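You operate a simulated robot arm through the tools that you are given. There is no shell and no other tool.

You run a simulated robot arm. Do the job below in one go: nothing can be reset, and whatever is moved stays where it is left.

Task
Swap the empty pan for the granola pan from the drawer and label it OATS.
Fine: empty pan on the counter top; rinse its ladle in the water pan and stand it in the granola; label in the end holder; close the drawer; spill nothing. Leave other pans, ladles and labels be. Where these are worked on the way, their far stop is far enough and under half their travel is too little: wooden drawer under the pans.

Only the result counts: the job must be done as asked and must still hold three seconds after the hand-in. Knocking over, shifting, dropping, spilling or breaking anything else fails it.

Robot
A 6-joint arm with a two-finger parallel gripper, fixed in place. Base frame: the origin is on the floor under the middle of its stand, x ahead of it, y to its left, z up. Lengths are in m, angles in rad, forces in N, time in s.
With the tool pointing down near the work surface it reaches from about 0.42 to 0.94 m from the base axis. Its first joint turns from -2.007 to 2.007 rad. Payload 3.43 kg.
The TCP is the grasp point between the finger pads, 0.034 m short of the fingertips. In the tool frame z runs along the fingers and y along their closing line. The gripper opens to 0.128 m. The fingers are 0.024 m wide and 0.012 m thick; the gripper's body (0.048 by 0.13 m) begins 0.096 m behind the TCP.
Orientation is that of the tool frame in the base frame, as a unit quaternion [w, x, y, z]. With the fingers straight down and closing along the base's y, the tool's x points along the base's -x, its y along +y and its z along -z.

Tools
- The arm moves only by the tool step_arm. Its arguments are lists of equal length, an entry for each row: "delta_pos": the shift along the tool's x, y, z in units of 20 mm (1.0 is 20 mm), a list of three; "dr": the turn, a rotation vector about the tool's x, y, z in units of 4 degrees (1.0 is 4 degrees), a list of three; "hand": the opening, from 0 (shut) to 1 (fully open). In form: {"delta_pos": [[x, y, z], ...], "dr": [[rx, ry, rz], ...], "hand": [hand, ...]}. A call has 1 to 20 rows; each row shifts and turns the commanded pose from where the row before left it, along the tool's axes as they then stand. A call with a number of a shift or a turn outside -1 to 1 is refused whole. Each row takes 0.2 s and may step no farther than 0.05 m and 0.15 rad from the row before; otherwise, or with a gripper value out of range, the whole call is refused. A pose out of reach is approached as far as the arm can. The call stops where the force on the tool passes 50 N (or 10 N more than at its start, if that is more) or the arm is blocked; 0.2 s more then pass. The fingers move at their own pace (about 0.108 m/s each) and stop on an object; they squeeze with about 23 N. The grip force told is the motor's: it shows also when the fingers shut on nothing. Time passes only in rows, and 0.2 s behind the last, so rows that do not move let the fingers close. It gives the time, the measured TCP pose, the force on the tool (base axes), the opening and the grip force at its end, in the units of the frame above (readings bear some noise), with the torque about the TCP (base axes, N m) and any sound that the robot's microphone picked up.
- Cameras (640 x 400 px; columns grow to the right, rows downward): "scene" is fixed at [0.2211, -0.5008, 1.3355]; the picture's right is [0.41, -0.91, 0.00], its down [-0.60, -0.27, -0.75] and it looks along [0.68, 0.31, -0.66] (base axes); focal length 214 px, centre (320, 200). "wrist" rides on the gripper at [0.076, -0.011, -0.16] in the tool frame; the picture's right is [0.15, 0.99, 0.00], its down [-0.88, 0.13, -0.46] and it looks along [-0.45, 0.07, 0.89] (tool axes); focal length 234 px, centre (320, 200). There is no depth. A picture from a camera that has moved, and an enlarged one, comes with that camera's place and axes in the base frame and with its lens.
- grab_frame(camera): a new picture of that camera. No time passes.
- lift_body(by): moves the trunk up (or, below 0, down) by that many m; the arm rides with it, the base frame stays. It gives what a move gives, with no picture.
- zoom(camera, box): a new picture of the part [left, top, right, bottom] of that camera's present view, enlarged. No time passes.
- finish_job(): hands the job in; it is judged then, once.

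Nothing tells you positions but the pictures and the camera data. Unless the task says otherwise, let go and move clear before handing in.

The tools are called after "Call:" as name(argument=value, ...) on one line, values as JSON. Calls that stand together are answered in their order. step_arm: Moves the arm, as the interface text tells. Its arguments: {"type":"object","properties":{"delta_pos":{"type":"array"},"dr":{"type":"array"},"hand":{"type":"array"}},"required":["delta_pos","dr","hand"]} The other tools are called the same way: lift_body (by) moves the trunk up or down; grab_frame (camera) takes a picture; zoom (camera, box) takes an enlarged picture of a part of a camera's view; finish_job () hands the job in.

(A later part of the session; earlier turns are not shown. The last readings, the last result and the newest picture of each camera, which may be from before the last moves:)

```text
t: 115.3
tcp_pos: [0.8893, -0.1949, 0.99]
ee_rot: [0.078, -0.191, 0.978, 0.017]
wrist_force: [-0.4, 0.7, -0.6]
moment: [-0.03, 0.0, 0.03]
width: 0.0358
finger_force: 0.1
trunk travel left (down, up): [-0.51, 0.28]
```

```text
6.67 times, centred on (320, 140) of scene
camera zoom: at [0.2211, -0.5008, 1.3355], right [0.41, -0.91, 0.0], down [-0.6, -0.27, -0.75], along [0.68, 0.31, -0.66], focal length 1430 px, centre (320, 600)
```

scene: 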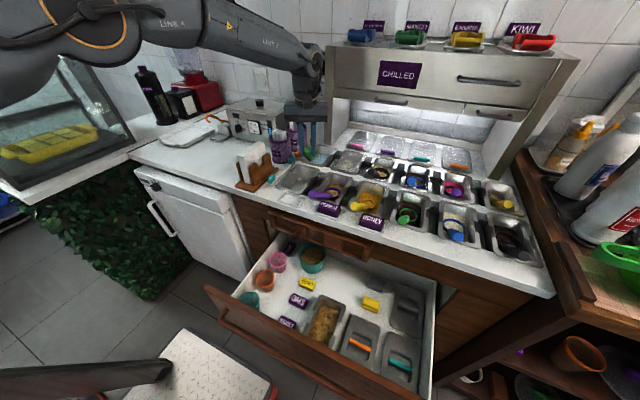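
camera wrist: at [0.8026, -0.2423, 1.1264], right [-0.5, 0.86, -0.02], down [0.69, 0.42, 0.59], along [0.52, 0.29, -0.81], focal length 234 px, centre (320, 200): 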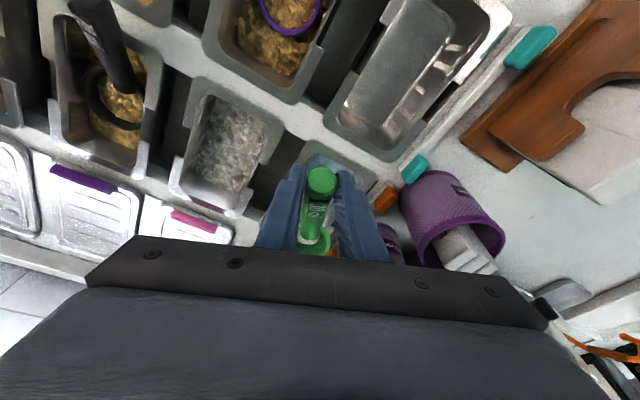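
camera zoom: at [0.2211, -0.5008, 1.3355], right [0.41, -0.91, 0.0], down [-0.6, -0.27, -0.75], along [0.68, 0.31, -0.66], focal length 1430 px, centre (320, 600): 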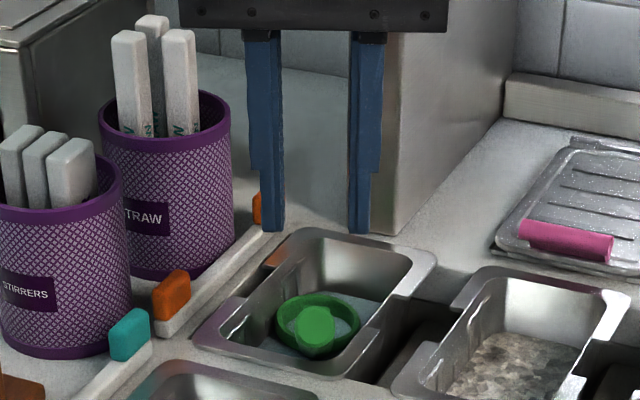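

The ladle stands in the water. I'll restore the tool to vertical and straight, and go back above the empty pan to measure it again.

Call:
step_arm(delta_pos=[[0.6, 0, -0.5], [0.6, 0, 0], [0.6, 0, 0], [0.6, 0.2, 0], [0.6, 0.2, 0], [0.6, 0.2, 0], [0.5, 0.2, 0], [0.5, 0.2, 0], [0.5, 0.2, 0], [0, 0, 0]], dr=[[0, 0.75, 0], [0, 0.75, 0], [0, 0.75, 0], [0, 0, 1], [0, 0, 1], [0, 0, 1], [0, 0, 1], [0, 0, 1], [0, 0, 0.5], [0, 0, 0]], hand=[0.4, 0.69, 0.69, 0.69, 0.69, 0.69, 0.69, 0.69, 0.69, 0.69])

Call:
grab_frame(camera="wrist")

Call:
zoom(camera="wrist", box=[220, 60, 420, 240])

Call:
zoom(camera="scene", box=[265, 130, 355, 200])

```text
t: 117.5
tcp_pos: [0.786, -0.1987, 0.9961]
ee_rot: [0.0, 0.001, 1.0, 0.002]
wrist_force: [-1.5, 1.3, -0.3]
moment: [0.02, 0.01, 0.01]
width: 0.0884
finger_force: 0.0
trunk travel left (down, up): [-0.51, 0.28]
```

```text
taken
camera wrist: at [0.7107, -0.2102, 1.1566], right [-0.15, 0.99, 0.01], down [0.88, 0.13, 0.46], along [0.45, 0.07, -0.89], focal length 234 px, centre (320, 200)
```

wrist: 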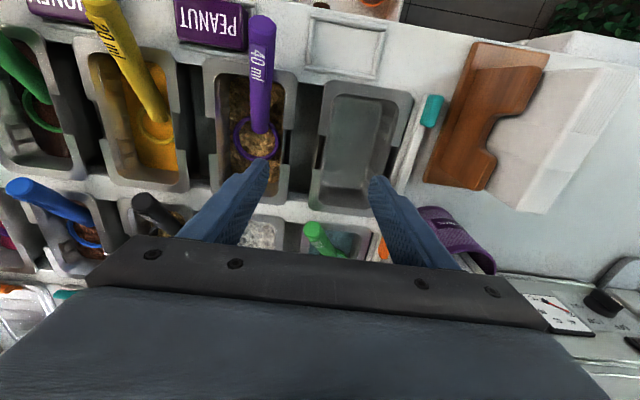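

```text
2.22 times, centred on (320, 150) of wrist
camera zoom: at [0.7107, -0.2102, 1.1566], right [-0.15, 0.99, 0.01], down [0.88, 0.13, 0.46], along [0.45, 0.07, -0.89], focal length 520 px, centre (320, 311)
```

zoom: 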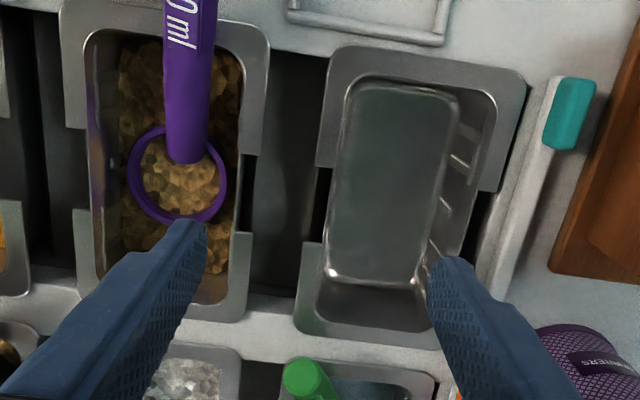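

```text
5.71 times, centred on (310, 165) of scene
camera zoom: at [0.2211, -0.5008, 1.3355], right [0.41, -0.91, 0.0], down [-0.6, -0.27, -0.75], along [0.68, 0.31, -0.66], focal length 1226 px, centre (377, 400)
```

zoom: 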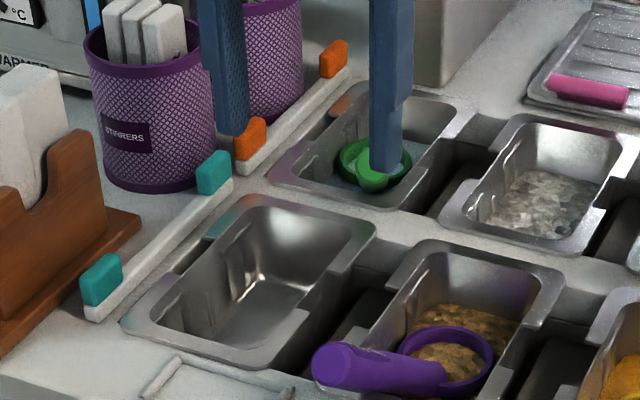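

The pan is where it was, centred at about (0.793, −0.150), and now empty; the ladle's cap at x≈0.89 is clear of it. I'll line up on the notches again and descend.

Call:
step_arm(delta_pos=[[-0.1, 0.8, 0], [-0.1, 0.8, 0], [-0.12, 0.73, 0], [0, 0, 0.8], [0, 0, 0.8], [0, 0, 0.8], [0, 0, 0.8], [0, 0, 0.8], [0, 0, 0.3], [0, 0, 0]], dr=[[0, 0, 0], [0, 0, 0], [0, 0, 0], [0, 0, 0], [0, 0, 0], [0, 0, 0], [0, 0, 0], [0, 0, 0], [0, 0, 0], [0, 0, 0]], hand=[0.69, 0.69, 0.69, 0.69, 0.69, 0.69, 0.69, 0.69, 0.69, 0.69])

Call:
zoom(camera="wrist", box=[220, 100, 420, 220])

```text
t: 119.7
tcp_pos: [0.7944, -0.1537, 0.9106]
ee_rot: [0.0, 0.0, 1.0, 0.002]
wrist_force: [-0.2, -0.6, -0.5]
moment: [0.04, 0.05, -0.01]
width: 0.0881
finger_force: 0.1
trunk travel left (down, up): [-0.51, 0.28]
```

```text
3.20 times, centred on (320, 160) of wrist
camera zoom: at [0.7179, -0.1647, 1.0709], right [-0.15, 0.99, 0.01], down [0.88, 0.13, 0.46], along [0.45, 0.07, -0.89], focal length 749 px, centre (320, 328)
```

zoom: 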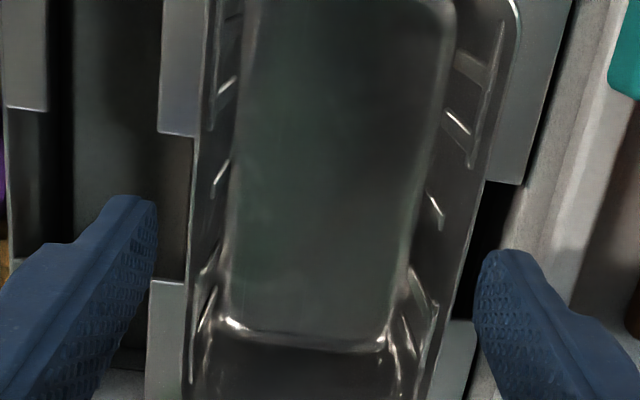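

Aligned, with a 1.5 mm correction in +y. Descending to the grip height in small steps.

Call:
step_arm(delta_pos=[[0.06, 0.08, 0.3], [0, 0, 0.4], [0, 0, 0.4], [0, 0, 0.4], [0, 0, 0.4], [0, 0, 0.4], [0, 0, 0]], dr=[[0, 0, 0], [0, 0, 0], [0, 0, 0], [0, 0, 0], [0, 0, 0], [0, 0, 0], [0, 0, 0]], hand=[0.695, 0.695, 0.695, 0.695, 0.695, 0.695, 0.695])

Call:
zoom(camera="wrist", box=[220, 100, 420, 220])

```text
t: 121.3
tcp_pos: [0.792, -0.1496, 0.864]
ee_rot: [0.0, 0.001, 1.0, 0.002]
wrist_force: [1.1, -0.3, 0.1]
moment: [0.0, -0.04, 0.05]
width: 0.0894
finger_force: 0.1
trunk travel left (down, up): [-0.51, 0.28]
```

```text
3.20 times, centred on (320, 160) of wrist
camera zoom: at [0.7156, -0.1619, 1.0241], right [-0.15, 0.99, 0.01], down [0.88, 0.13, 0.46], along [0.45, 0.07, -0.89], focal length 749 px, centre (320, 328)
```

zoom: 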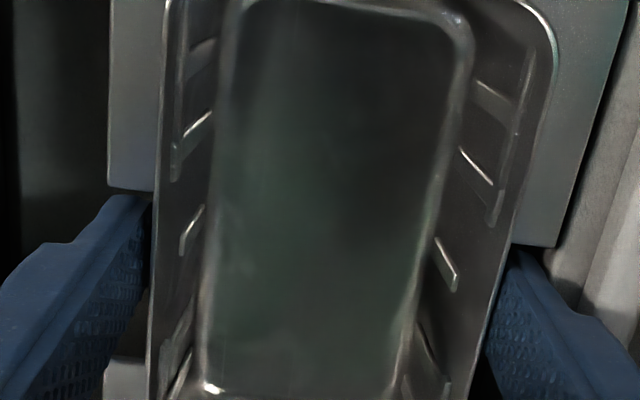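

Both fingers are beside the walls. I'll go about 12 mm deeper for a fuller pad contact, then close and lift only slightly.

Call:
step_arm(delta_pos=[[0, 0, 0.3], [0, 0, 0.3], [0, 0, 0]], dr=[[0, 0, 0], [0, 0, 0], [0, 0, 0]], hand=[0.695, 0.695, 0.695])

Call:
step_arm(delta_pos=[[0, 0, 0], [0, 0, 0], [0, 0, 0], [0, 0, 0]], dr=[[0, 0, 0], [0, 0, 0], [0, 0, 0], [0, 0, 0]], hand=[0.5, 0.3, 0.1, 0])

Call:
step_arm(delta_pos=[[0, 0, -0.15], [0, 0, -0.15], [0, 0, 0]], dr=[[0, 0, 0], [0, 0, 0], [0, 0, 0]], hand=[0, 0, 0])

Call:
zoom(camera="wrist", box=[220, 100, 420, 220])

Call:
zoom(camera="scene", box=[265, 140, 335, 200])

```text
t: 122.1
tcp_pos: [0.792, -0.1511, 0.8517]
ee_rot: [-0.001, 0.0, 1.0, 0.002]
wrist_force: [-0.3, 0.4, 0.0]
moment: [0.0, -0.01, 0.04]
width: 0.089
finger_force: 0.1
trunk travel left (down, up): [-0.51, 0.28]
```

```text
t: 123.1
tcp_pos: [0.7917, -0.1508, 0.8509]
ee_rot: [0.0, 0.0, 1.0, 0.003]
wrist_force: [0.2, 0.2, 0.5]
moment: [0.05, 0.0, 0.0]
width: 0.0855
finger_force: 23.1
trunk travel left (down, up): [-0.51, 0.28]
```

```text
t: 123.9
tcp_pos: [0.7917, -0.1499, 0.8583]
ee_rot: [0.0, 0.0, 1.0, 0.003]
wrist_force: [0.3, -0.3, -1.3]
moment: [0.0, 0.01, -0.02]
width: 0.0853
finger_force: 22.9
trunk travel left (down, up): [-0.51, 0.28]
```

```text
3.20 times, centred on (320, 160) of wrist
camera zoom: at [0.7155, -0.1619, 1.0186], right [-0.15, 0.99, 0.01], down [0.88, 0.13, 0.46], along [0.45, 0.07, -0.89], focal length 749 px, centre (320, 328)
```

zoom: 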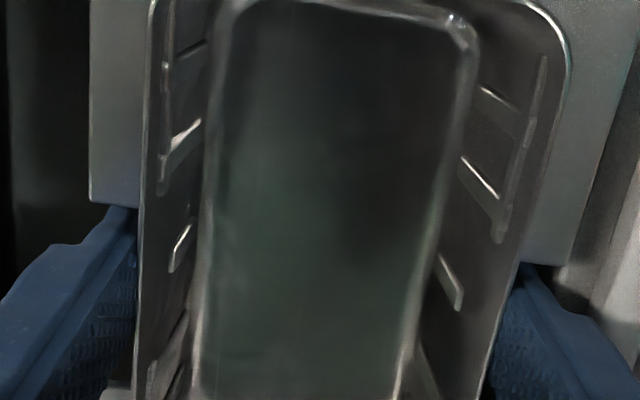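

```text
6.67 times, centred on (300, 170) of scene
camera zoom: at [0.2211, -0.5008, 1.3355], right [0.41, -0.91, 0.0], down [-0.6, -0.27, -0.75], along [0.68, 0.31, -0.66], focal length 1430 px, centre (453, 400)
```

zoom: 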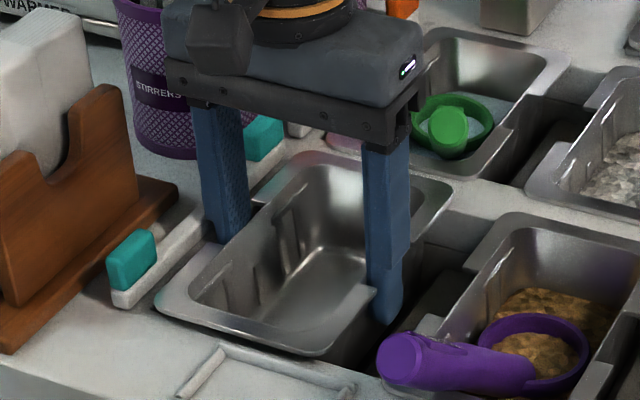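

The pan holds (0.15 kg or so, balanced). I'll keep lifting slowly with a slight −x drift away from the ladle's handle.

Call:
step_arm(delta_pos=[[0.05, 0, -0.3], [0.05, 0, -0.3], [0.05, 0, -0.3], [0.05, 0, -0.3], [0.05, 0, -0.3], [0, 0, -0.4], [0, 0, -0.4], [0, 0, 0]], dr=[[0, 0, 0], [0, 0, 0], [0, 0, 0], [0, 0, 0], [0, 0, 0], [0, 0, 0], [0, 0, 0], [0, 0, 0]], hand=[0, 0, 0, 0, 0, 0, 0, 0])

Call:
zoom(camera="scene", box=[265, 130, 345, 200])

```text
t: 125.7
tcp_pos: [0.7869, -0.15, 0.9048]
ee_rot: [0.0, 0.0, 1.0, 0.003]
wrist_force: [-0.1, -0.5, -1.1]
moment: [0.0, 0.04, 0.0]
width: 0.0853
finger_force: 23.1
trunk travel left (down, up): [-0.51, 0.28]
```

```text
5.71 times, centred on (305, 165) of scene
camera zoom: at [0.2211, -0.5008, 1.3355], right [0.41, -0.91, 0.0], down [-0.6, -0.27, -0.75], along [0.68, 0.31, -0.66], focal length 1226 px, centre (406, 400)
```

zoom: 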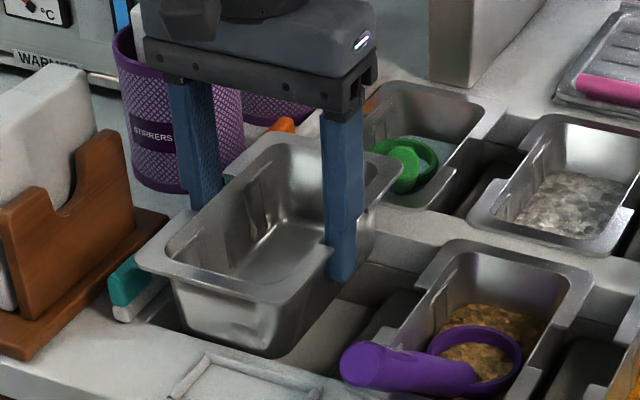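

The pan is out and hanging level. I'll raise it further, carry it back, around the napkin holder, and to the free counter at the left.

Call:
step_arm(delta_pos=[[0, 0, -0.6], [0, 0, -0.6], [0, 0, -0.6], [0, 0, -0.6], [0, 0, -0.6], [0, 0, -0.6], [0, 0, -0.6], [0.5, 0, -0.4], [0.8, 0, 0], [0.8, 0, 0], [0.8, 0, 0], [0.8, 0, 0], [0.8, 0, 0], [0.8, 0, 0], [0.8, 0, 0], [0.8, 0, 0], [0.8, 0, 0], [0.8, 0, 0], [0.8, 0, 0], [0.8, 0, 0]], dr=[[0, 0, 0], [0, 0, 0], [0, 0, 0], [0, 0, 0], [0, 0, 0], [0, 0, 0], [0, 0, 0], [0, 0, 0], [0, 0, 0], [0, 0, 0], [0, 0, 0], [0, 0, 0], [0, 0, 0], [0, 0, 0], [0, 0, 0], [0, 0, 0], [0, 0, 0], [0, 0, 0], [0, 0, 0], [0, 0, 0]], hand=[0, 0, 0, 0, 0, 0, 0, 0, 0, 0, 0, 0, 0, 0, 0, 0, 0, 0, 0, 0])

Call:
grab_frame(camera="scene")

```text
t: 129.9
tcp_pos: [0.5838, -0.1517, 0.9952]
ee_rot: [0.001, 0.0, 1.0, 0.003]
wrist_force: [0.2, -0.3, -2.4]
moment: [0.0, -0.01, -0.01]
width: 0.0854
finger_force: 23.3
trunk travel left (down, up): [-0.51, 0.28]
```

```text
taken
```

scene: 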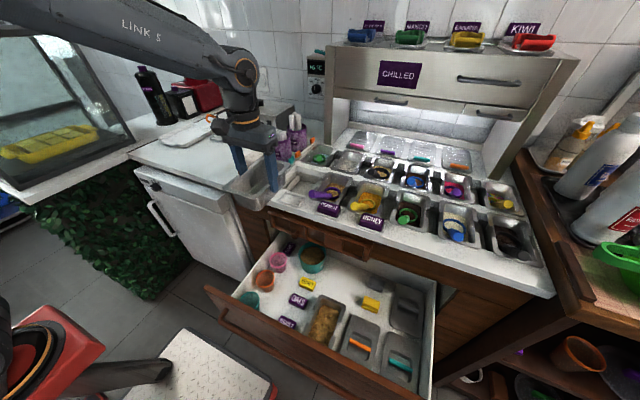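

The pan is clear and level. Continuing: a bit further back, then sideways past the napkin holder.

Call:
step_arm(delta_pos=[[0.9, 0, 0], [0.9, 0, 0], [0.9, 0.3, 0], [0, 0.8, 0], [0, 0.9, 0], [0, 0.9, 0], [0, 0.9, 0], [0, 0.9, 0], [0, 0.9, 0], [0, 0.9, 0], [0, 0.9, 0], [0, 0.9, 0], [0, 0.9, 0], [0, 0.9, 0], [0, 0.9, 0], [0, 0.9, 0], [0, 0.9, 0], [0, 0.9, 0], [0, 0.9, 0], [0, 0.9, 0]], dr=[[0, 0, 0], [0, 0, 0], [0, 0, 0], [0, 0, 0], [0, 0, 0], [0, 0, 0], [0, 0, 0], [0, 0, 0], [0, 0, 0], [0, 0, 0], [0, 0, 0], [0, 0, 0], [0, 0, 0], [0, 0, 0], [0, 0, 0], [0, 0, 0], [0, 0, 0], [0, 0, 0], [0, 0, 0], [0, 0, 0]], hand=[0, 0, 0, 0, 0, 0, 0, 0, 0, 0, 0, 0, 0, 0, 0, 0, 0, 0, 0, 0])

Call:
step_arm(delta_pos=[[-0.5, 0, 0], [-0.8, 0, 0], [-0.8, 0, 0], [-0.8, 0, 0], [-0.8, 0, 0], [-0.8, 0, 0], [-0.8, 0, 0], [-0.8, 0, 0], [-0.8, 0, 0], [-0.8, 0, 0], [-0.8, 0, 0], [-0.8, 0, 0], [-0.8, 0, 0], [-0.8, 0, 0], [-0.8, 0, 0], [0, 0, 0]], dr=[[0, 0, 0], [0, 0, 0], [0, 0, 0], [0, 0, 0], [0, 0, 0], [0, 0, 0], [0, 0, 0], [0, 0, 0], [0, 0, 0], [0, 0, 0], [0, 0, 0], [0, 0, 0], [0, 0, 0], [0, 0, 0], [0, 0, 0], [0, 0, 0]], hand=[0, 0, 0, 0, 0, 0, 0, 0, 0, 0, 0, 0, 0, 0, 0, 0])

Call:
grab_frame(camera="scene")

Call:
grab_frame(camera="wrist")

```text
t: 134.1
tcp_pos: [0.5315, 0.1601, 0.9978]
ee_rot: [-0.001, 0.001, 1.0, 0.003]
wrist_force: [0.5, -0.7, -1.5]
moment: [0.04, 0.03, -0.01]
width: 0.0851
finger_force: 23.0
trunk travel left (down, up): [-0.51, 0.28]
```

```text
t: 137.5
tcp_pos: [0.766, 0.1605, 0.9975]
ee_rot: [0.0, 0.0, 1.0, 0.002]
wrist_force: [-0.5, 0.3, -2.1]
moment: [0.02, 0.01, 0.01]
width: 0.0854
finger_force: 22.7
trunk travel left (down, up): [-0.51, 0.28]
```

```text
taken
```

scene: 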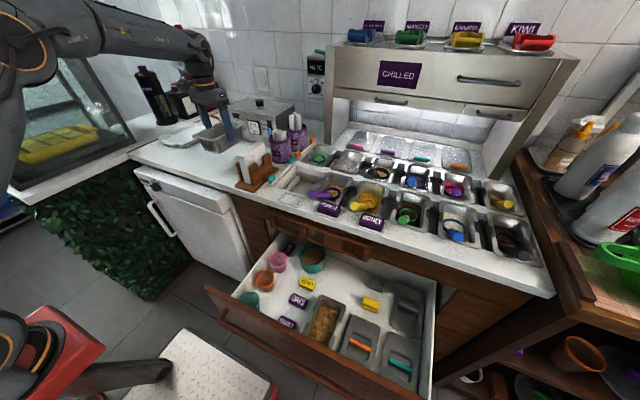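

```text
taken
camera wrist: at [0.6902, 0.1488, 1.1576], right [-0.15, 0.99, 0.01], down [0.88, 0.13, 0.46], along [0.45, 0.07, -0.89], focal length 234 px, centre (320, 200)
```

wrist: 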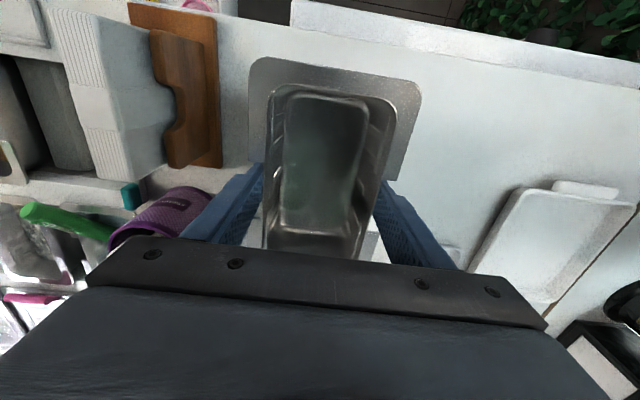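

The pan is over free counter at about (0.766, 0.16), clear of the napkin holder and the warmer. Lowering it.

Call:
step_arm(delta_pos=[[0, 0, 0.6], [0, 0, 0.6], [0, 0, 0.6], [0, 0, 0.6], [0, 0, 0.6], [0, 0, 0.6], [0, 0, 0.3], [0, 0, 0]], dr=[[0, 0, 0], [0, 0, 0], [0, 0, 0], [0, 0, 0], [0, 0, 0], [0, 0, 0], [0, 0, 0], [0, 0, 0]], hand=[0, 0, 0, 0, 0, 0, 0, 0])

Call:
zoom(camera="scene", box=[180, 90, 270, 170])

```text
t: 139.3
tcp_pos: [0.7654, 0.1582, 0.9189]
ee_rot: [0.0, 0.0, 1.0, 0.003]
wrist_force: [-0.3, -0.1, -1.2]
moment: [-0.01, 0.02, 0.0]
width: 0.0856
finger_force: 23.4
trunk travel left (down, up): [-0.51, 0.28]
```

```text
5.00 times, centred on (225, 130) of scene
camera zoom: at [0.2211, -0.5008, 1.3355], right [0.41, -0.91, 0.0], down [-0.6, -0.27, -0.75], along [0.68, 0.31, -0.66], focal length 1072 px, centre (795, 550)
```

zoom: 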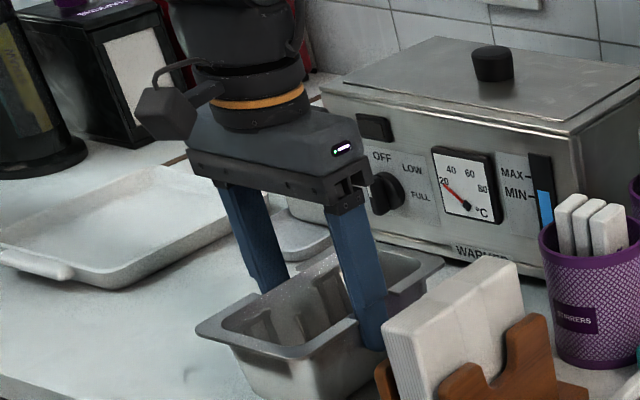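

Close to the counter; lowering in 3 mm steps until contact shows.

Call:
step_arm(delta_pos=[[0, 0, 0.15], [0, 0, 0.15], [0, 0, 0.15], [0, 0, 0]], dr=[[0, 0, 0], [0, 0, 0], [0, 0, 0], [0, 0, 0]], hand=[0, 0, 0, 0])

Call:
zoom(camera="scene", box=[180, 110, 270, 190])

```text
t: 140.3
tcp_pos: [0.7655, 0.1589, 0.912]
ee_rot: [0.002, 0.0, 1.0, 0.003]
wrist_force: [1.7, -1.6, 16.0]
moment: [-0.01, 0.12, 0.04]
width: 0.0851
finger_force: 23.5
trunk travel left (down, up): [-0.51, 0.28]
```

```text
5.00 times, centred on (225, 150) of scene
camera zoom: at [0.2211, -0.5008, 1.3355], right [0.41, -0.91, 0.0], down [-0.6, -0.27, -0.75], along [0.68, 0.31, -0.66], focal length 1072 px, centre (795, 450)
```

zoom: 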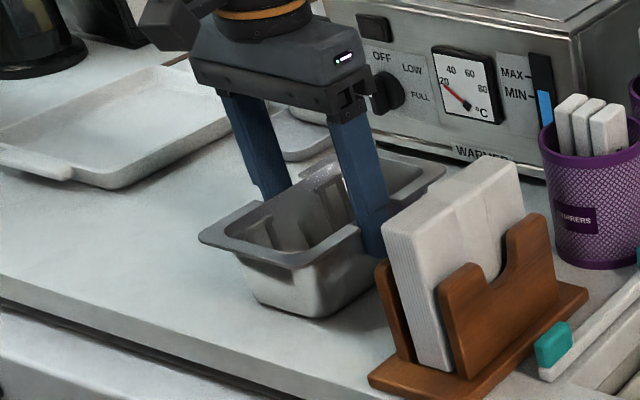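

The pan rests on the counter. Releasing and rising.

Call:
step_arm(delta_pos=[[0, 0, -0.08], [0, 0, 0], [0, 0, 0], [0, 0, -0.3], [0, 0, -0.6], [0, 0, -1], [0, 0, -1], [0, 0, -1], [0, 0, -1], [0, 0, -1], [0, 0, -1], [0, 0, -0.5]], dr=[[0, 0, 0], [0, 0, 0], [0, 0, 0], [0, 0, 0], [0, 0, 0], [0, 0, 0], [0, 0, 0], [0, 0, 0], [0, 0, 0], [0, 0, 0], [0, 0, 0], [0, 0, 0]], hand=[0.5, 0.75, 0.75, 0.75, 0.75, 0.75, 0.75, 0.75, 0.75, 0.75, 0.75, 0.75])

Call:
grab_frame(camera="scene")

Call:
zoom(camera="scene", box=[230, 230, 450, 370])

```text
t: 142.9
tcp_pos: [0.7654, 0.159, 1.0613]
ee_rot: [-0.001, 0.0, 1.0, 0.003]
wrist_force: [-0.2, -0.2, 0.0]
moment: [-0.02, 0.0, 0.0]
width: 0.096
finger_force: 0.0
trunk travel left (down, up): [-0.51, 0.28]
```

```text
taken
```

scene: 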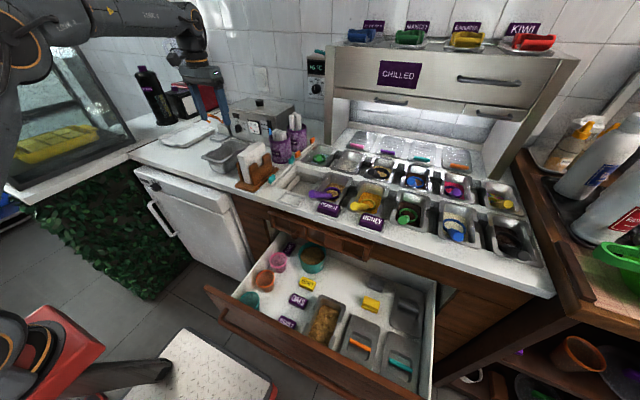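

```text
2.86 times, centred on (340, 300) of scene
camera zoom: at [0.2211, -0.5008, 1.3355], right [0.41, -0.91, 0.0], down [-0.6, -0.27, -0.75], along [0.68, 0.31, -0.66], focal length 613 px, centre (263, -86)
```

zoom: 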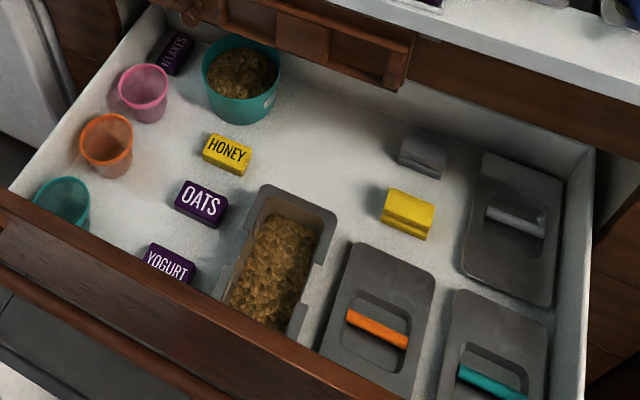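

The empty pan stands on the counter. Next the granola pan: I'll move back and over to above the open drawer to measure it.

Call:
step_arm(delta_pos=[[1, 0, 0], [1, 0, 0], [1, 0, 0], [1, 0, 0], [1, 0, 0], [1, 0, 0], [1, 0, 0], [1, 0, 0], [1, 0, 0], [1, 0, 0], [1, 0, 0], [1, 0, 0], [1, 0, 0], [1, 0, 0], [1, 0, 0], [0, -1, 0], [0, -1, 0], [0, -1, 0], [0, -1, 0], [0, -1, 0]], dr=[[0, 0, 0], [0, 0, 0], [0, 0, 0], [0, 0, 0], [0, 0, 0], [0, 0, 0], [0, 0, 0], [0, 0, 0], [0, 0, 0], [0, 0, 0], [0, 0, 0], [0, 0, 0], [0, 0, 0], [0, 0, 0], [0, 0, 0], [0, 0, 0], [0, 0, 0], [0, 0, 0], [0, 0, 0], [0, 0, 0]], hand=[0.75, 0.75, 0.75, 0.75, 0.75, 0.75, 0.75, 0.75, 0.75, 0.75, 0.75, 0.75, 0.75, 0.75, 0.75, 0.75, 0.75, 0.75, 0.75, 0.75])

Call:
step_arm(delta_pos=[[0, -1, 0], [0, -1, 0], [0, -1, 0], [0, -1, 0], [0, -1, 0], [0, -1, 0], [0, -1, 0], [0, -1, 0], [0, -1, 0], [0, -1, 0], [0, -1, 0], [0, -1, 0], [0, -1, 0], [0, -1, 0], [0, -1, 0], [0, -1, 0], [0, -1, 0], [0, -1, 0], [0, -1, 0], [0, -1, 0]], dr=[[0, 0, 0], [0, 0, 0], [0, 0, 0], [0, 0, 0], [0, 0, 0], [0, 0, 0], [0, 0, 0], [0, 0, 0], [0, 0, 0], [0, 0, 0], [0, 0, 0], [0, 0, 0], [0, 0, 0], [0, 0, 0], [0, 0, 0], [0, 0, 0], [0, 0, 0], [0, 0, 0], [0, 0, 0], [0, 0, 0]], hand=[0.75, 0.75, 0.75, 0.75, 0.75, 0.75, 0.75, 0.75, 0.75, 0.75, 0.75, 0.75, 0.75, 0.75, 0.75, 0.75, 0.75, 0.75, 0.75, 0.75])

Call:
step_arm(delta_pos=[[0, -1, 0], [0, -1, 0], [0, -0.8, 0], [0, 0, 0]], dr=[[0, 0, 0], [0, 0, 0], [0, 0, 0], [0, 0, 0]], hand=[0.75, 0.75, 0.75, 0.75])

Call:
grab_frame(camera="wrist")

Call:
zoom(camera="wrist", box=[220, 60, 420, 240])

```text
t: 147.1
tcp_pos: [0.464, 0.0574, 1.0584]
ee_rot: [0.0, 0.0, 1.0, 0.003]
wrist_force: [-0.1, 0.1, 0.5]
moment: [-0.01, 0.01, -0.04]
width: 0.0959
finger_force: 0.0
trunk travel left (down, up): [-0.51, 0.28]
```

```text
t: 151.3
tcp_pos: [0.4662, -0.341, 1.0568]
ee_rot: [-0.001, -0.001, 1.0, 0.002]
wrist_force: [-0.3, -0.2, -0.2]
moment: [-0.04, -0.02, 0.02]
width: 0.0961
finger_force: 0.1
trunk travel left (down, up): [-0.51, 0.28]
```

```text
t: 152.3
tcp_pos: [0.4652, -0.3973, 1.0579]
ee_rot: [0.0, 0.0, 1.0, 0.003]
wrist_force: [-1.0, 0.5, 0.2]
moment: [0.02, 0.02, -0.01]
width: 0.096
finger_force: 0.0
trunk travel left (down, up): [-0.51, 0.28]
```

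```text
taken
camera wrist: at [0.3894, -0.4087, 1.2175], right [-0.15, 0.99, 0.01], down [0.88, 0.13, 0.46], along [0.45, 0.07, -0.89], focal length 234 px, centre (320, 200)
```

wrist: 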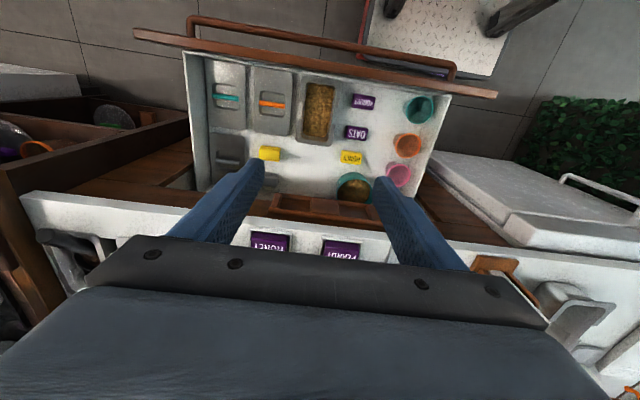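

```text
2.22 times, centred on (320, 150) of wrist
camera zoom: at [0.3894, -0.4087, 1.2175], right [-0.15, 0.99, 0.01], down [0.88, 0.13, 0.46], along [0.45, 0.07, -0.89], focal length 520 px, centre (320, 311)
```

zoom: 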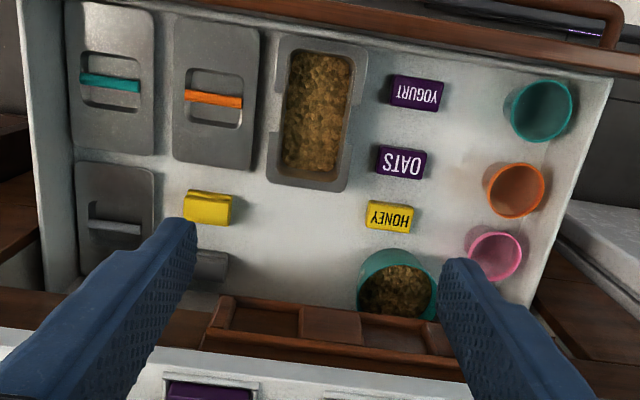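

The pan, OATS label and neighbours are clear. Triangulating the label gives a drawer floor near z≈0.48, so the pan rim is around z≈0.53. I'll lower the trunk to look closer.

Call:
lift_body(by=-0.25)

Call:
grab_frame(camera="wrist")

Call:
zoom(camera="wrist", box=[240, 20, 400, 160])

Call:
grab_frame(camera="scene")

```text
t: 154.9
tcp_pos: [0.4647, -0.3978, 0.8068]
ee_rot: [0.0, 0.0, 1.0, 0.003]
wrist_force: [0.7, 0.9, 0.1]
moment: [0.0, -0.03, -0.01]
width: 0.0962
finger_force: 0.0
trunk travel left (down, up): [-0.26, 0.53]
```

```text
taken
camera wrist: at [0.3888, -0.4091, 0.9677], right [-0.15, 0.99, 0.01], down [0.88, 0.13, 0.46], along [0.45, 0.07, -0.89], focal length 234 px, centre (320, 200)
```

wrist: 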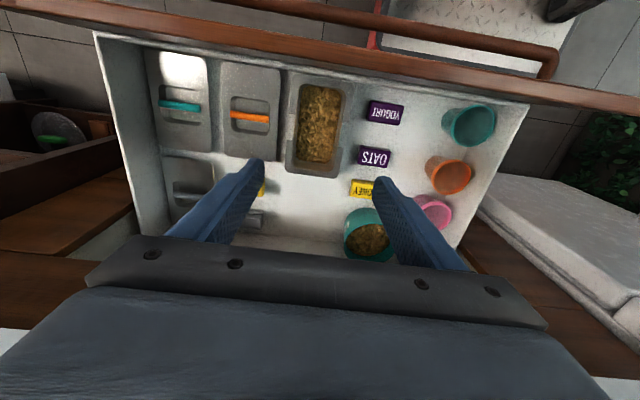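

```text
2.86 times, centred on (320, 90) of wrist
camera zoom: at [0.3888, -0.4091, 0.9677], right [-0.15, 0.99, 0.01], down [0.88, 0.13, 0.46], along [0.45, 0.07, -0.89], focal length 669 px, centre (320, 514)
```

zoom: 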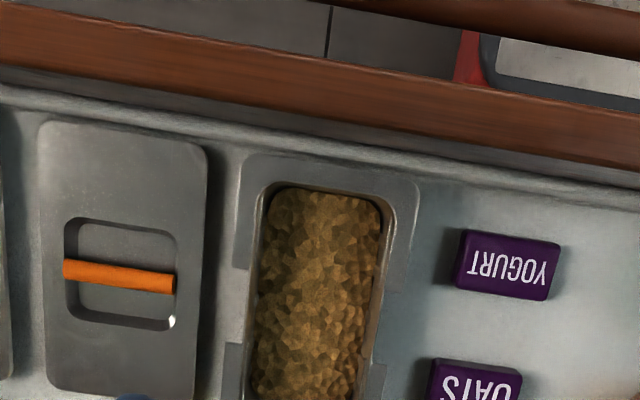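

```text
taken
```

scene: 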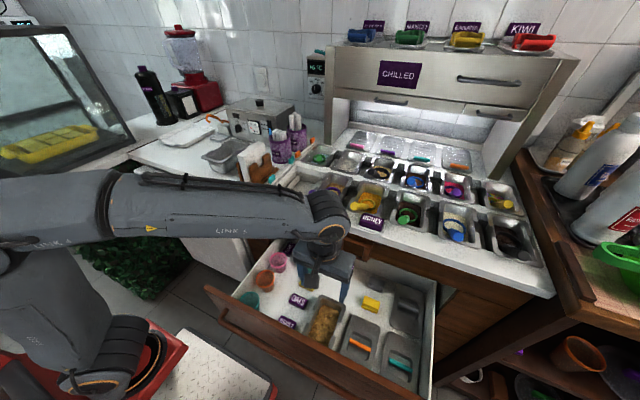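

Zooming in on the granola pan's rim and notches from here for a two-height triangulation.

Call:
zoom(camera="wrist", box=[260, 65, 380, 185])

Call:
zoom(camera="scene", box=[280, 280, 400, 360])

```text
3.33 times, centred on (320, 125) of wrist
camera zoom: at [0.3888, -0.4091, 0.9677], right [-0.15, 0.99, 0.01], down [0.88, 0.13, 0.46], along [0.45, 0.07, -0.89], focal length 781 px, centre (320, 450)
```

zoom: 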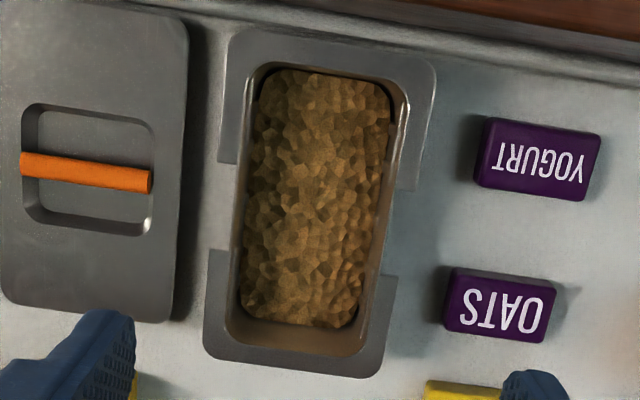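

```text
5.00 times, centred on (340, 320) of scene
camera zoom: at [0.2211, -0.5008, 1.3355], right [0.41, -0.91, 0.0], down [-0.6, -0.27, -0.75], along [0.68, 0.31, -0.66], focal length 1072 px, centre (220, -400)
```

zoom: 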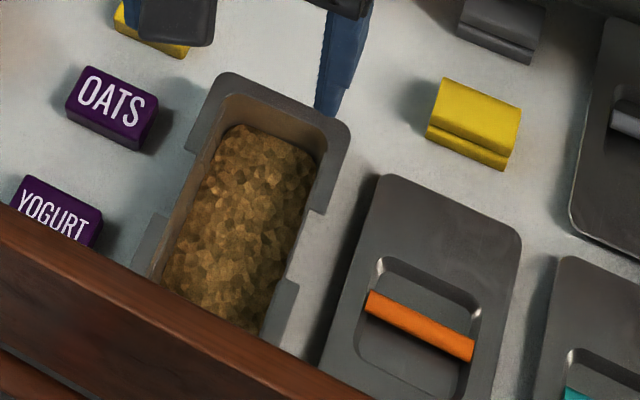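

The granola pan's notch centre is about (0.470, −0.400) with rim z≈0.53. The fingers at 0.096 opening clear the lidded neighbour by ~9 mm. Descending part way.

Call:
step_arm(delta_pos=[[-0.29, -0.2, 0.5], [0, 0, 1], [0, 0, 1], [0, 0, 1], [0, 0, 1], [0, 0, 1], [0, 0, 1], [0, 0, 1], [0, 0, 1], [0, 0, 0.5], [0, 0, 0]], dr=[[0, 0, 0], [0, 0, 0], [0, 0, 0], [0, 0, 0], [0, 0, 0], [0, 0, 0], [0, 0, 0], [0, 0, 0], [0, 0, 0], [0, 0, 0], [0, 0, 0]], hand=[0.75, 0.75, 0.75, 0.75, 0.75, 0.75, 0.75, 0.75, 0.75, 0.75, 0.75])

Call:
grab_frame(camera="wrist")

Call:
zoom(camera="wrist", box=[220, 60, 420, 220])

```text
t: 157.3
tcp_pos: [0.4692, -0.3998, 0.6278]
ee_rot: [0.0, 0.0, 1.0, 0.003]
wrist_force: [0.0, 0.2, -0.1]
moment: [0.04, -0.02, 0.0]
width: 0.0961
finger_force: 0.0
trunk travel left (down, up): [-0.26, 0.53]
```

```text
taken
camera wrist: at [0.3937, -0.4115, 0.7873], right [-0.15, 0.99, 0.01], down [0.88, 0.13, 0.46], along [0.45, 0.07, -0.89], focal length 234 px, centre (320, 200)
```

wrist: 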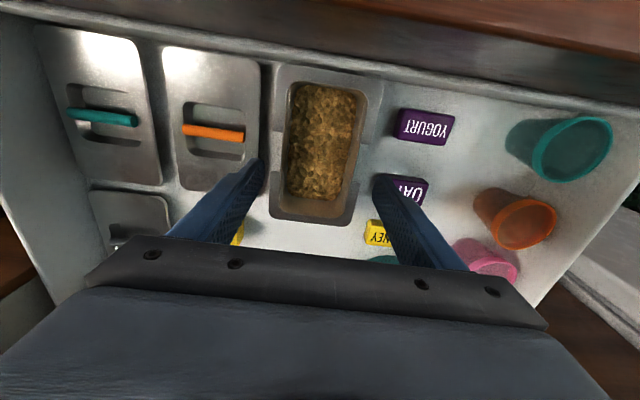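

```text
2.50 times, centred on (320, 140) of wrist
camera zoom: at [0.3937, -0.4115, 0.7873], right [-0.15, 0.99, 0.01], down [0.88, 0.13, 0.46], along [0.45, 0.07, -0.89], focal length 585 px, centre (320, 350)
```

zoom: 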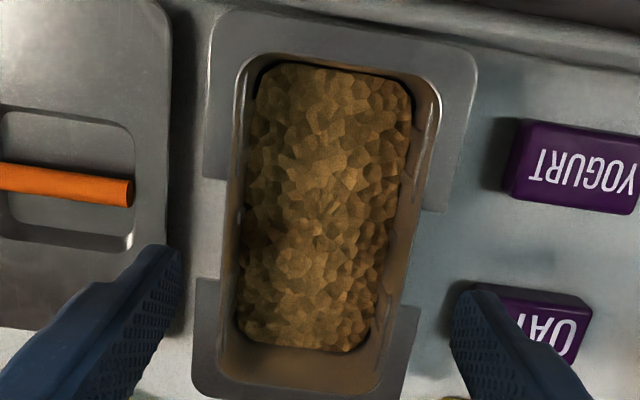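

This view fixes the rim at z≈0.53 and centre (0.471, −0.400). The alignment is within 2 mm, so I'll descend to grip height.

Call:
step_arm(delta_pos=[[-0.1, 0, 0.8], [0, 0, 0.8], [0, 0, 0.8], [0, 0, 0.7], [0, 0, 0.6], [0, 0, 0.5], [0, 0, 0.5], [0, 0, 0.4], [0, 0, 0]], dr=[[0, 0, 0], [0, 0, 0], [0, 0, 0], [0, 0, 0], [0, 0, 0], [0, 0, 0], [0, 0, 0], [0, 0, 0], [0, 0, 0]], hand=[0.75, 0.75, 0.75, 0.75, 0.75, 0.75, 0.75, 0.75, 0.75])

Call:
zoom(camera="wrist", box=[220, 80, 420, 240])

Call:
zoom(camera="scene", box=[270, 240, 400, 350])

```text
t: 159.3
tcp_pos: [0.4743, -0.3993, 0.5249]
ee_rot: [0.0, -0.001, 1.0, 0.002]
wrist_force: [-0.2, 0.3, 0.9]
moment: [0.0, -0.01, 0.0]
width: 0.0959
finger_force: 0.1
trunk travel left (down, up): [-0.26, 0.53]
```

```text
2.50 times, centred on (320, 160) of wrist
camera zoom: at [0.3977, -0.4117, 0.6849], right [-0.15, 0.99, 0.01], down [0.88, 0.13, 0.46], along [0.45, 0.07, -0.89], focal length 585 px, centre (320, 300)
```

zoom: 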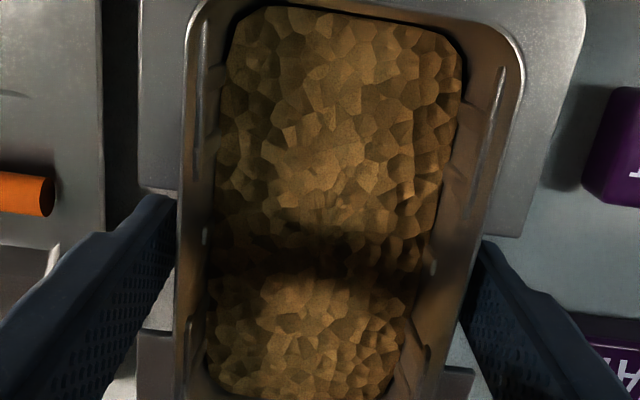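

```text
3.64 times, centred on (335, 295) of scene
camera zoom: at [0.2211, -0.5008, 1.3355], right [0.41, -0.91, 0.0], down [-0.6, -0.27, -0.75], along [0.68, 0.31, -0.66], focal length 780 px, centre (266, -146)
```

zoom: 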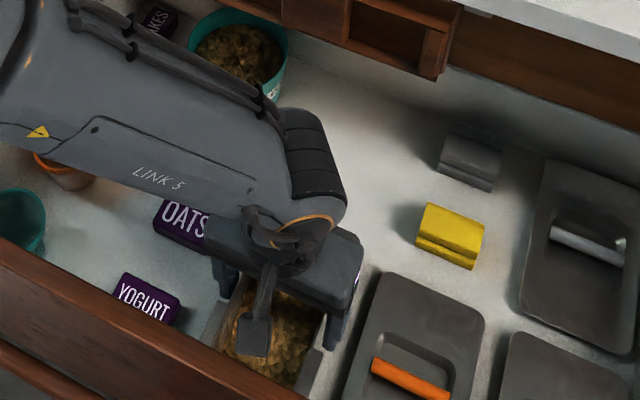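

Well aligned. I'll re-read the pose and trim the x position so the pan hangs balanced.

Call:
step_arm(delta_pos=[[0, 0, 0]], dr=[[0, 0, 0]], hand=[0.75])

Call:
step_arm(delta_pos=[[0, 0, 0]], dr=[[0, 0, 0]], hand=[0.75])

Call:
step_arm(delta_pos=[[0, 0, 0]], dr=[[0, 0, 0]], hand=[0.75])

```text
t: 159.7
tcp_pos: [0.474, -0.3995, 0.5242]
ee_rot: [-0.001, 0.0, 1.0, 0.003]
wrist_force: [-0.5, 0.4, 0.6]
moment: [0.0, -0.02, 0.01]
width: 0.0962
finger_force: 0.0
trunk travel left (down, up): [-0.26, 0.53]
```

```text
t: 160.1
tcp_pos: [0.4738, -0.3997, 0.524]
ee_rot: [0.0, 0.0, 1.0, 0.003]
wrist_force: [-0.4, 0.8, -0.1]
moment: [0.0, -0.05, 0.01]
width: 0.096
finger_force: 0.1
trunk travel left (down, up): [-0.26, 0.53]
```

```text
t: 160.5
tcp_pos: [0.4758, -0.4002, 0.5255]
ee_rot: [0.0, 0.001, 1.0, 0.002]
wrist_force: [0.0, 0.5, -0.4]
moment: [-0.03, -0.01, 0.0]
width: 0.096
finger_force: 0.0
trunk travel left (down, up): [-0.26, 0.53]
```

The reading averages x≈0.4745 against a pan centre of 0.471; I'll shift −3.5 mm in x, lower 2 mm, and close.

Call:
step_arm(delta_pos=[[0.175, 0, 0.1], [0, 0, 0], [0, 0, 0], [0, 0, 0], [0, 0, 0]], dr=[[0, 0, 0], [0, 0, 0], [0, 0, 0], [0, 0, 0], [0, 0, 0]], hand=[0.75, 0.5, 0.2, 0, 0])

Call:
step_arm(delta_pos=[[0, 0, -0.2], [0, 0, -0.3], [0, 0, 0]], dr=[[0, 0, 0], [0, 0, 0], [0, 0, 0]], hand=[0, 0, 0])

Call:
zoom(camera="wrist", box=[220, 80, 420, 240])

Call:
zoom(camera="scene", box=[270, 240, 400, 350])

```text
t: 161.7
tcp_pos: [0.4705, -0.4006, 0.522]
ee_rot: [0.001, 0.0, 1.0, 0.003]
wrist_force: [3.6, 1.7, 12.5]
moment: [0.01, 0.79, 0.24]
width: 0.0856
finger_force: 23.2
trunk travel left (down, up): [-0.26, 0.53]
```

```text
t: 162.5
tcp_pos: [0.4703, -0.3999, 0.5337]
ee_rot: [0.0, 0.0, 1.0, 0.002]
wrist_force: [-0.1, -0.2, -3.9]
moment: [0.0, 0.01, -0.02]
width: 0.0852
finger_force: 22.8
trunk travel left (down, up): [-0.26, 0.53]
```

```text
2.50 times, centred on (320, 160) of wrist
camera zoom: at [0.3941, -0.4114, 0.6937], right [-0.15, 0.99, 0.01], down [0.88, 0.13, 0.46], along [0.45, 0.07, -0.89], focal length 585 px, centre (320, 300)
```

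zoom: 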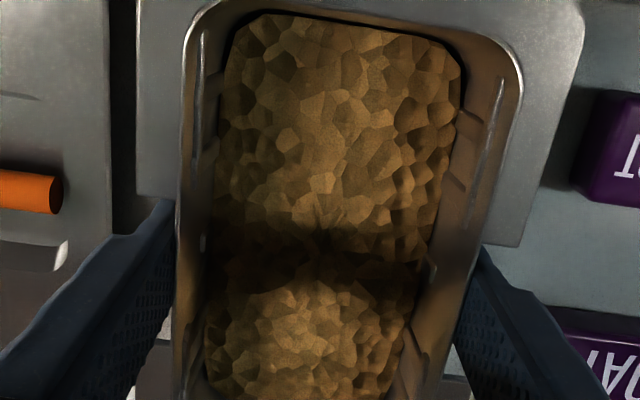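

```text
3.64 times, centred on (335, 295) of scene
camera zoom: at [0.2211, -0.5008, 1.3355], right [0.41, -0.91, 0.0], down [-0.6, -0.27, -0.75], along [0.68, 0.31, -0.66], focal length 780 px, centre (266, -146)
```

zoom: 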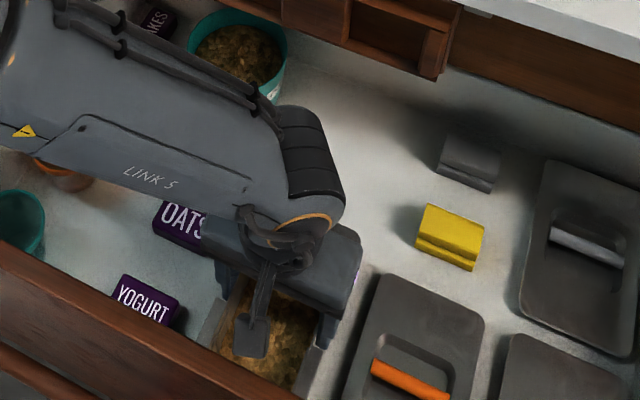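

The pan with granola is gripped and holding (about 0.4 kg). Lifting slowly while checking that it stays level.

Call:
step_arm(delta_pos=[[0, 0, -0.3], [0, 0, -0.4], [0, 0, -0.4], [0, 0, -0.4], [0, 0, -0.4], [0, 0, -0.4], [0, 0, 0]], dr=[[0, 0, 0], [0, 0, 0], [0, 0, 0], [0, 0, 0], [0, 0, 0], [0, 0, 0], [0, 0, 0]], hand=[0, 0, 0, 0, 0, 0, 0])

Call:
zoom(camera="wrist", box=[220, 80, 420, 240])

Call:
zoom(camera="scene", box=[270, 220, 400, 330])

```text
t: 164.1
tcp_pos: [0.4697, -0.3987, 0.5788]
ee_rot: [0.001, 0.0, 1.0, 0.003]
wrist_force: [0.2, 1.1, -3.0]
moment: [0.04, 0.03, 0.02]
width: 0.0856
finger_force: 22.7
trunk travel left (down, up): [-0.26, 0.53]
```

```text
2.50 times, centred on (320, 160) of wrist
camera zoom: at [0.3935, -0.4119, 0.7391], right [-0.15, 0.99, 0.01], down [0.88, 0.13, 0.46], along [0.45, 0.07, -0.89], focal length 585 px, centre (320, 300)
```

zoom: 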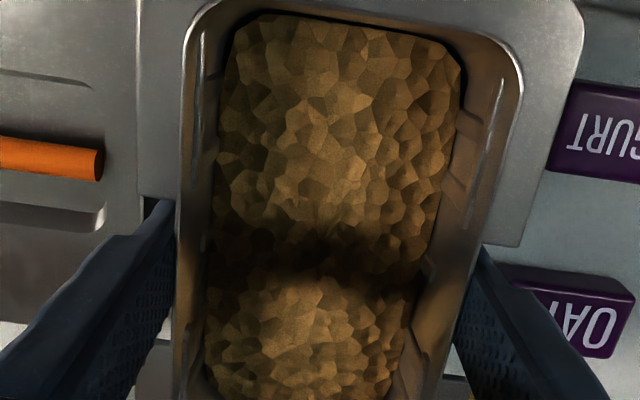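

```text
3.64 times, centred on (335, 275) of scene
camera zoom: at [0.2211, -0.5008, 1.3355], right [0.41, -0.91, 0.0], down [-0.6, -0.27, -0.75], along [0.68, 0.31, -0.66], focal length 780 px, centre (266, -73)
```

zoom: 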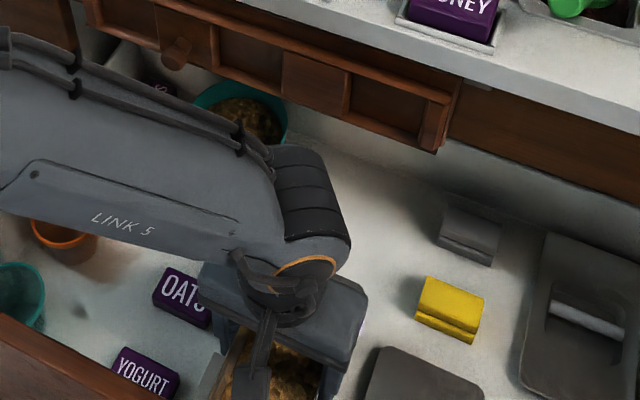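

The pan hangs level. I'll raise it with the trunk, staying clear of the counter's edge.

Call:
lift_body(by=0.25)

Call:
grab_frame(camera="scene")

Call:
zoom(camera="wrist", box=[220, 80, 420, 240])

```text
t: 166.7
tcp_pos: [0.4689, -0.3993, 0.8287]
ee_rot: [0.0, -0.001, 1.0, 0.003]
wrist_force: [-1.1, 0.0, -2.2]
moment: [-0.01, -0.01, -0.01]
width: 0.0852
finger_force: 23.3
trunk travel left (down, up): [-0.51, 0.28]
```

```text
taken
```

scene: 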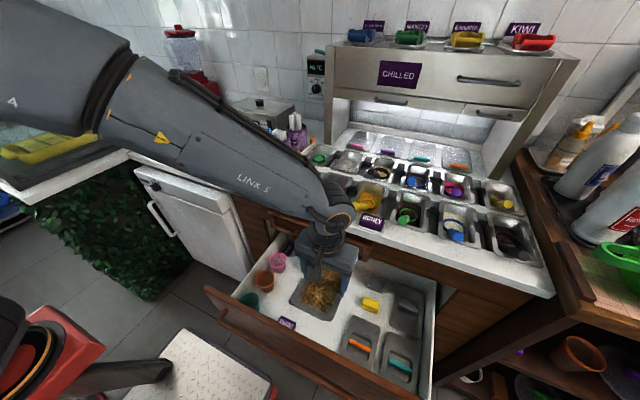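

```text
2.50 times, centred on (320, 160) of wrist
camera zoom: at [0.3934, -0.4119, 0.9894], right [-0.15, 0.99, 0.01], down [0.88, 0.13, 0.46], along [0.45, 0.07, -0.89], focal length 585 px, centre (320, 300)
```

zoom: 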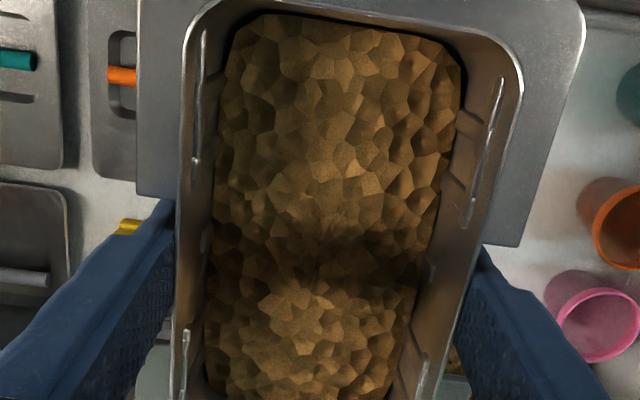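

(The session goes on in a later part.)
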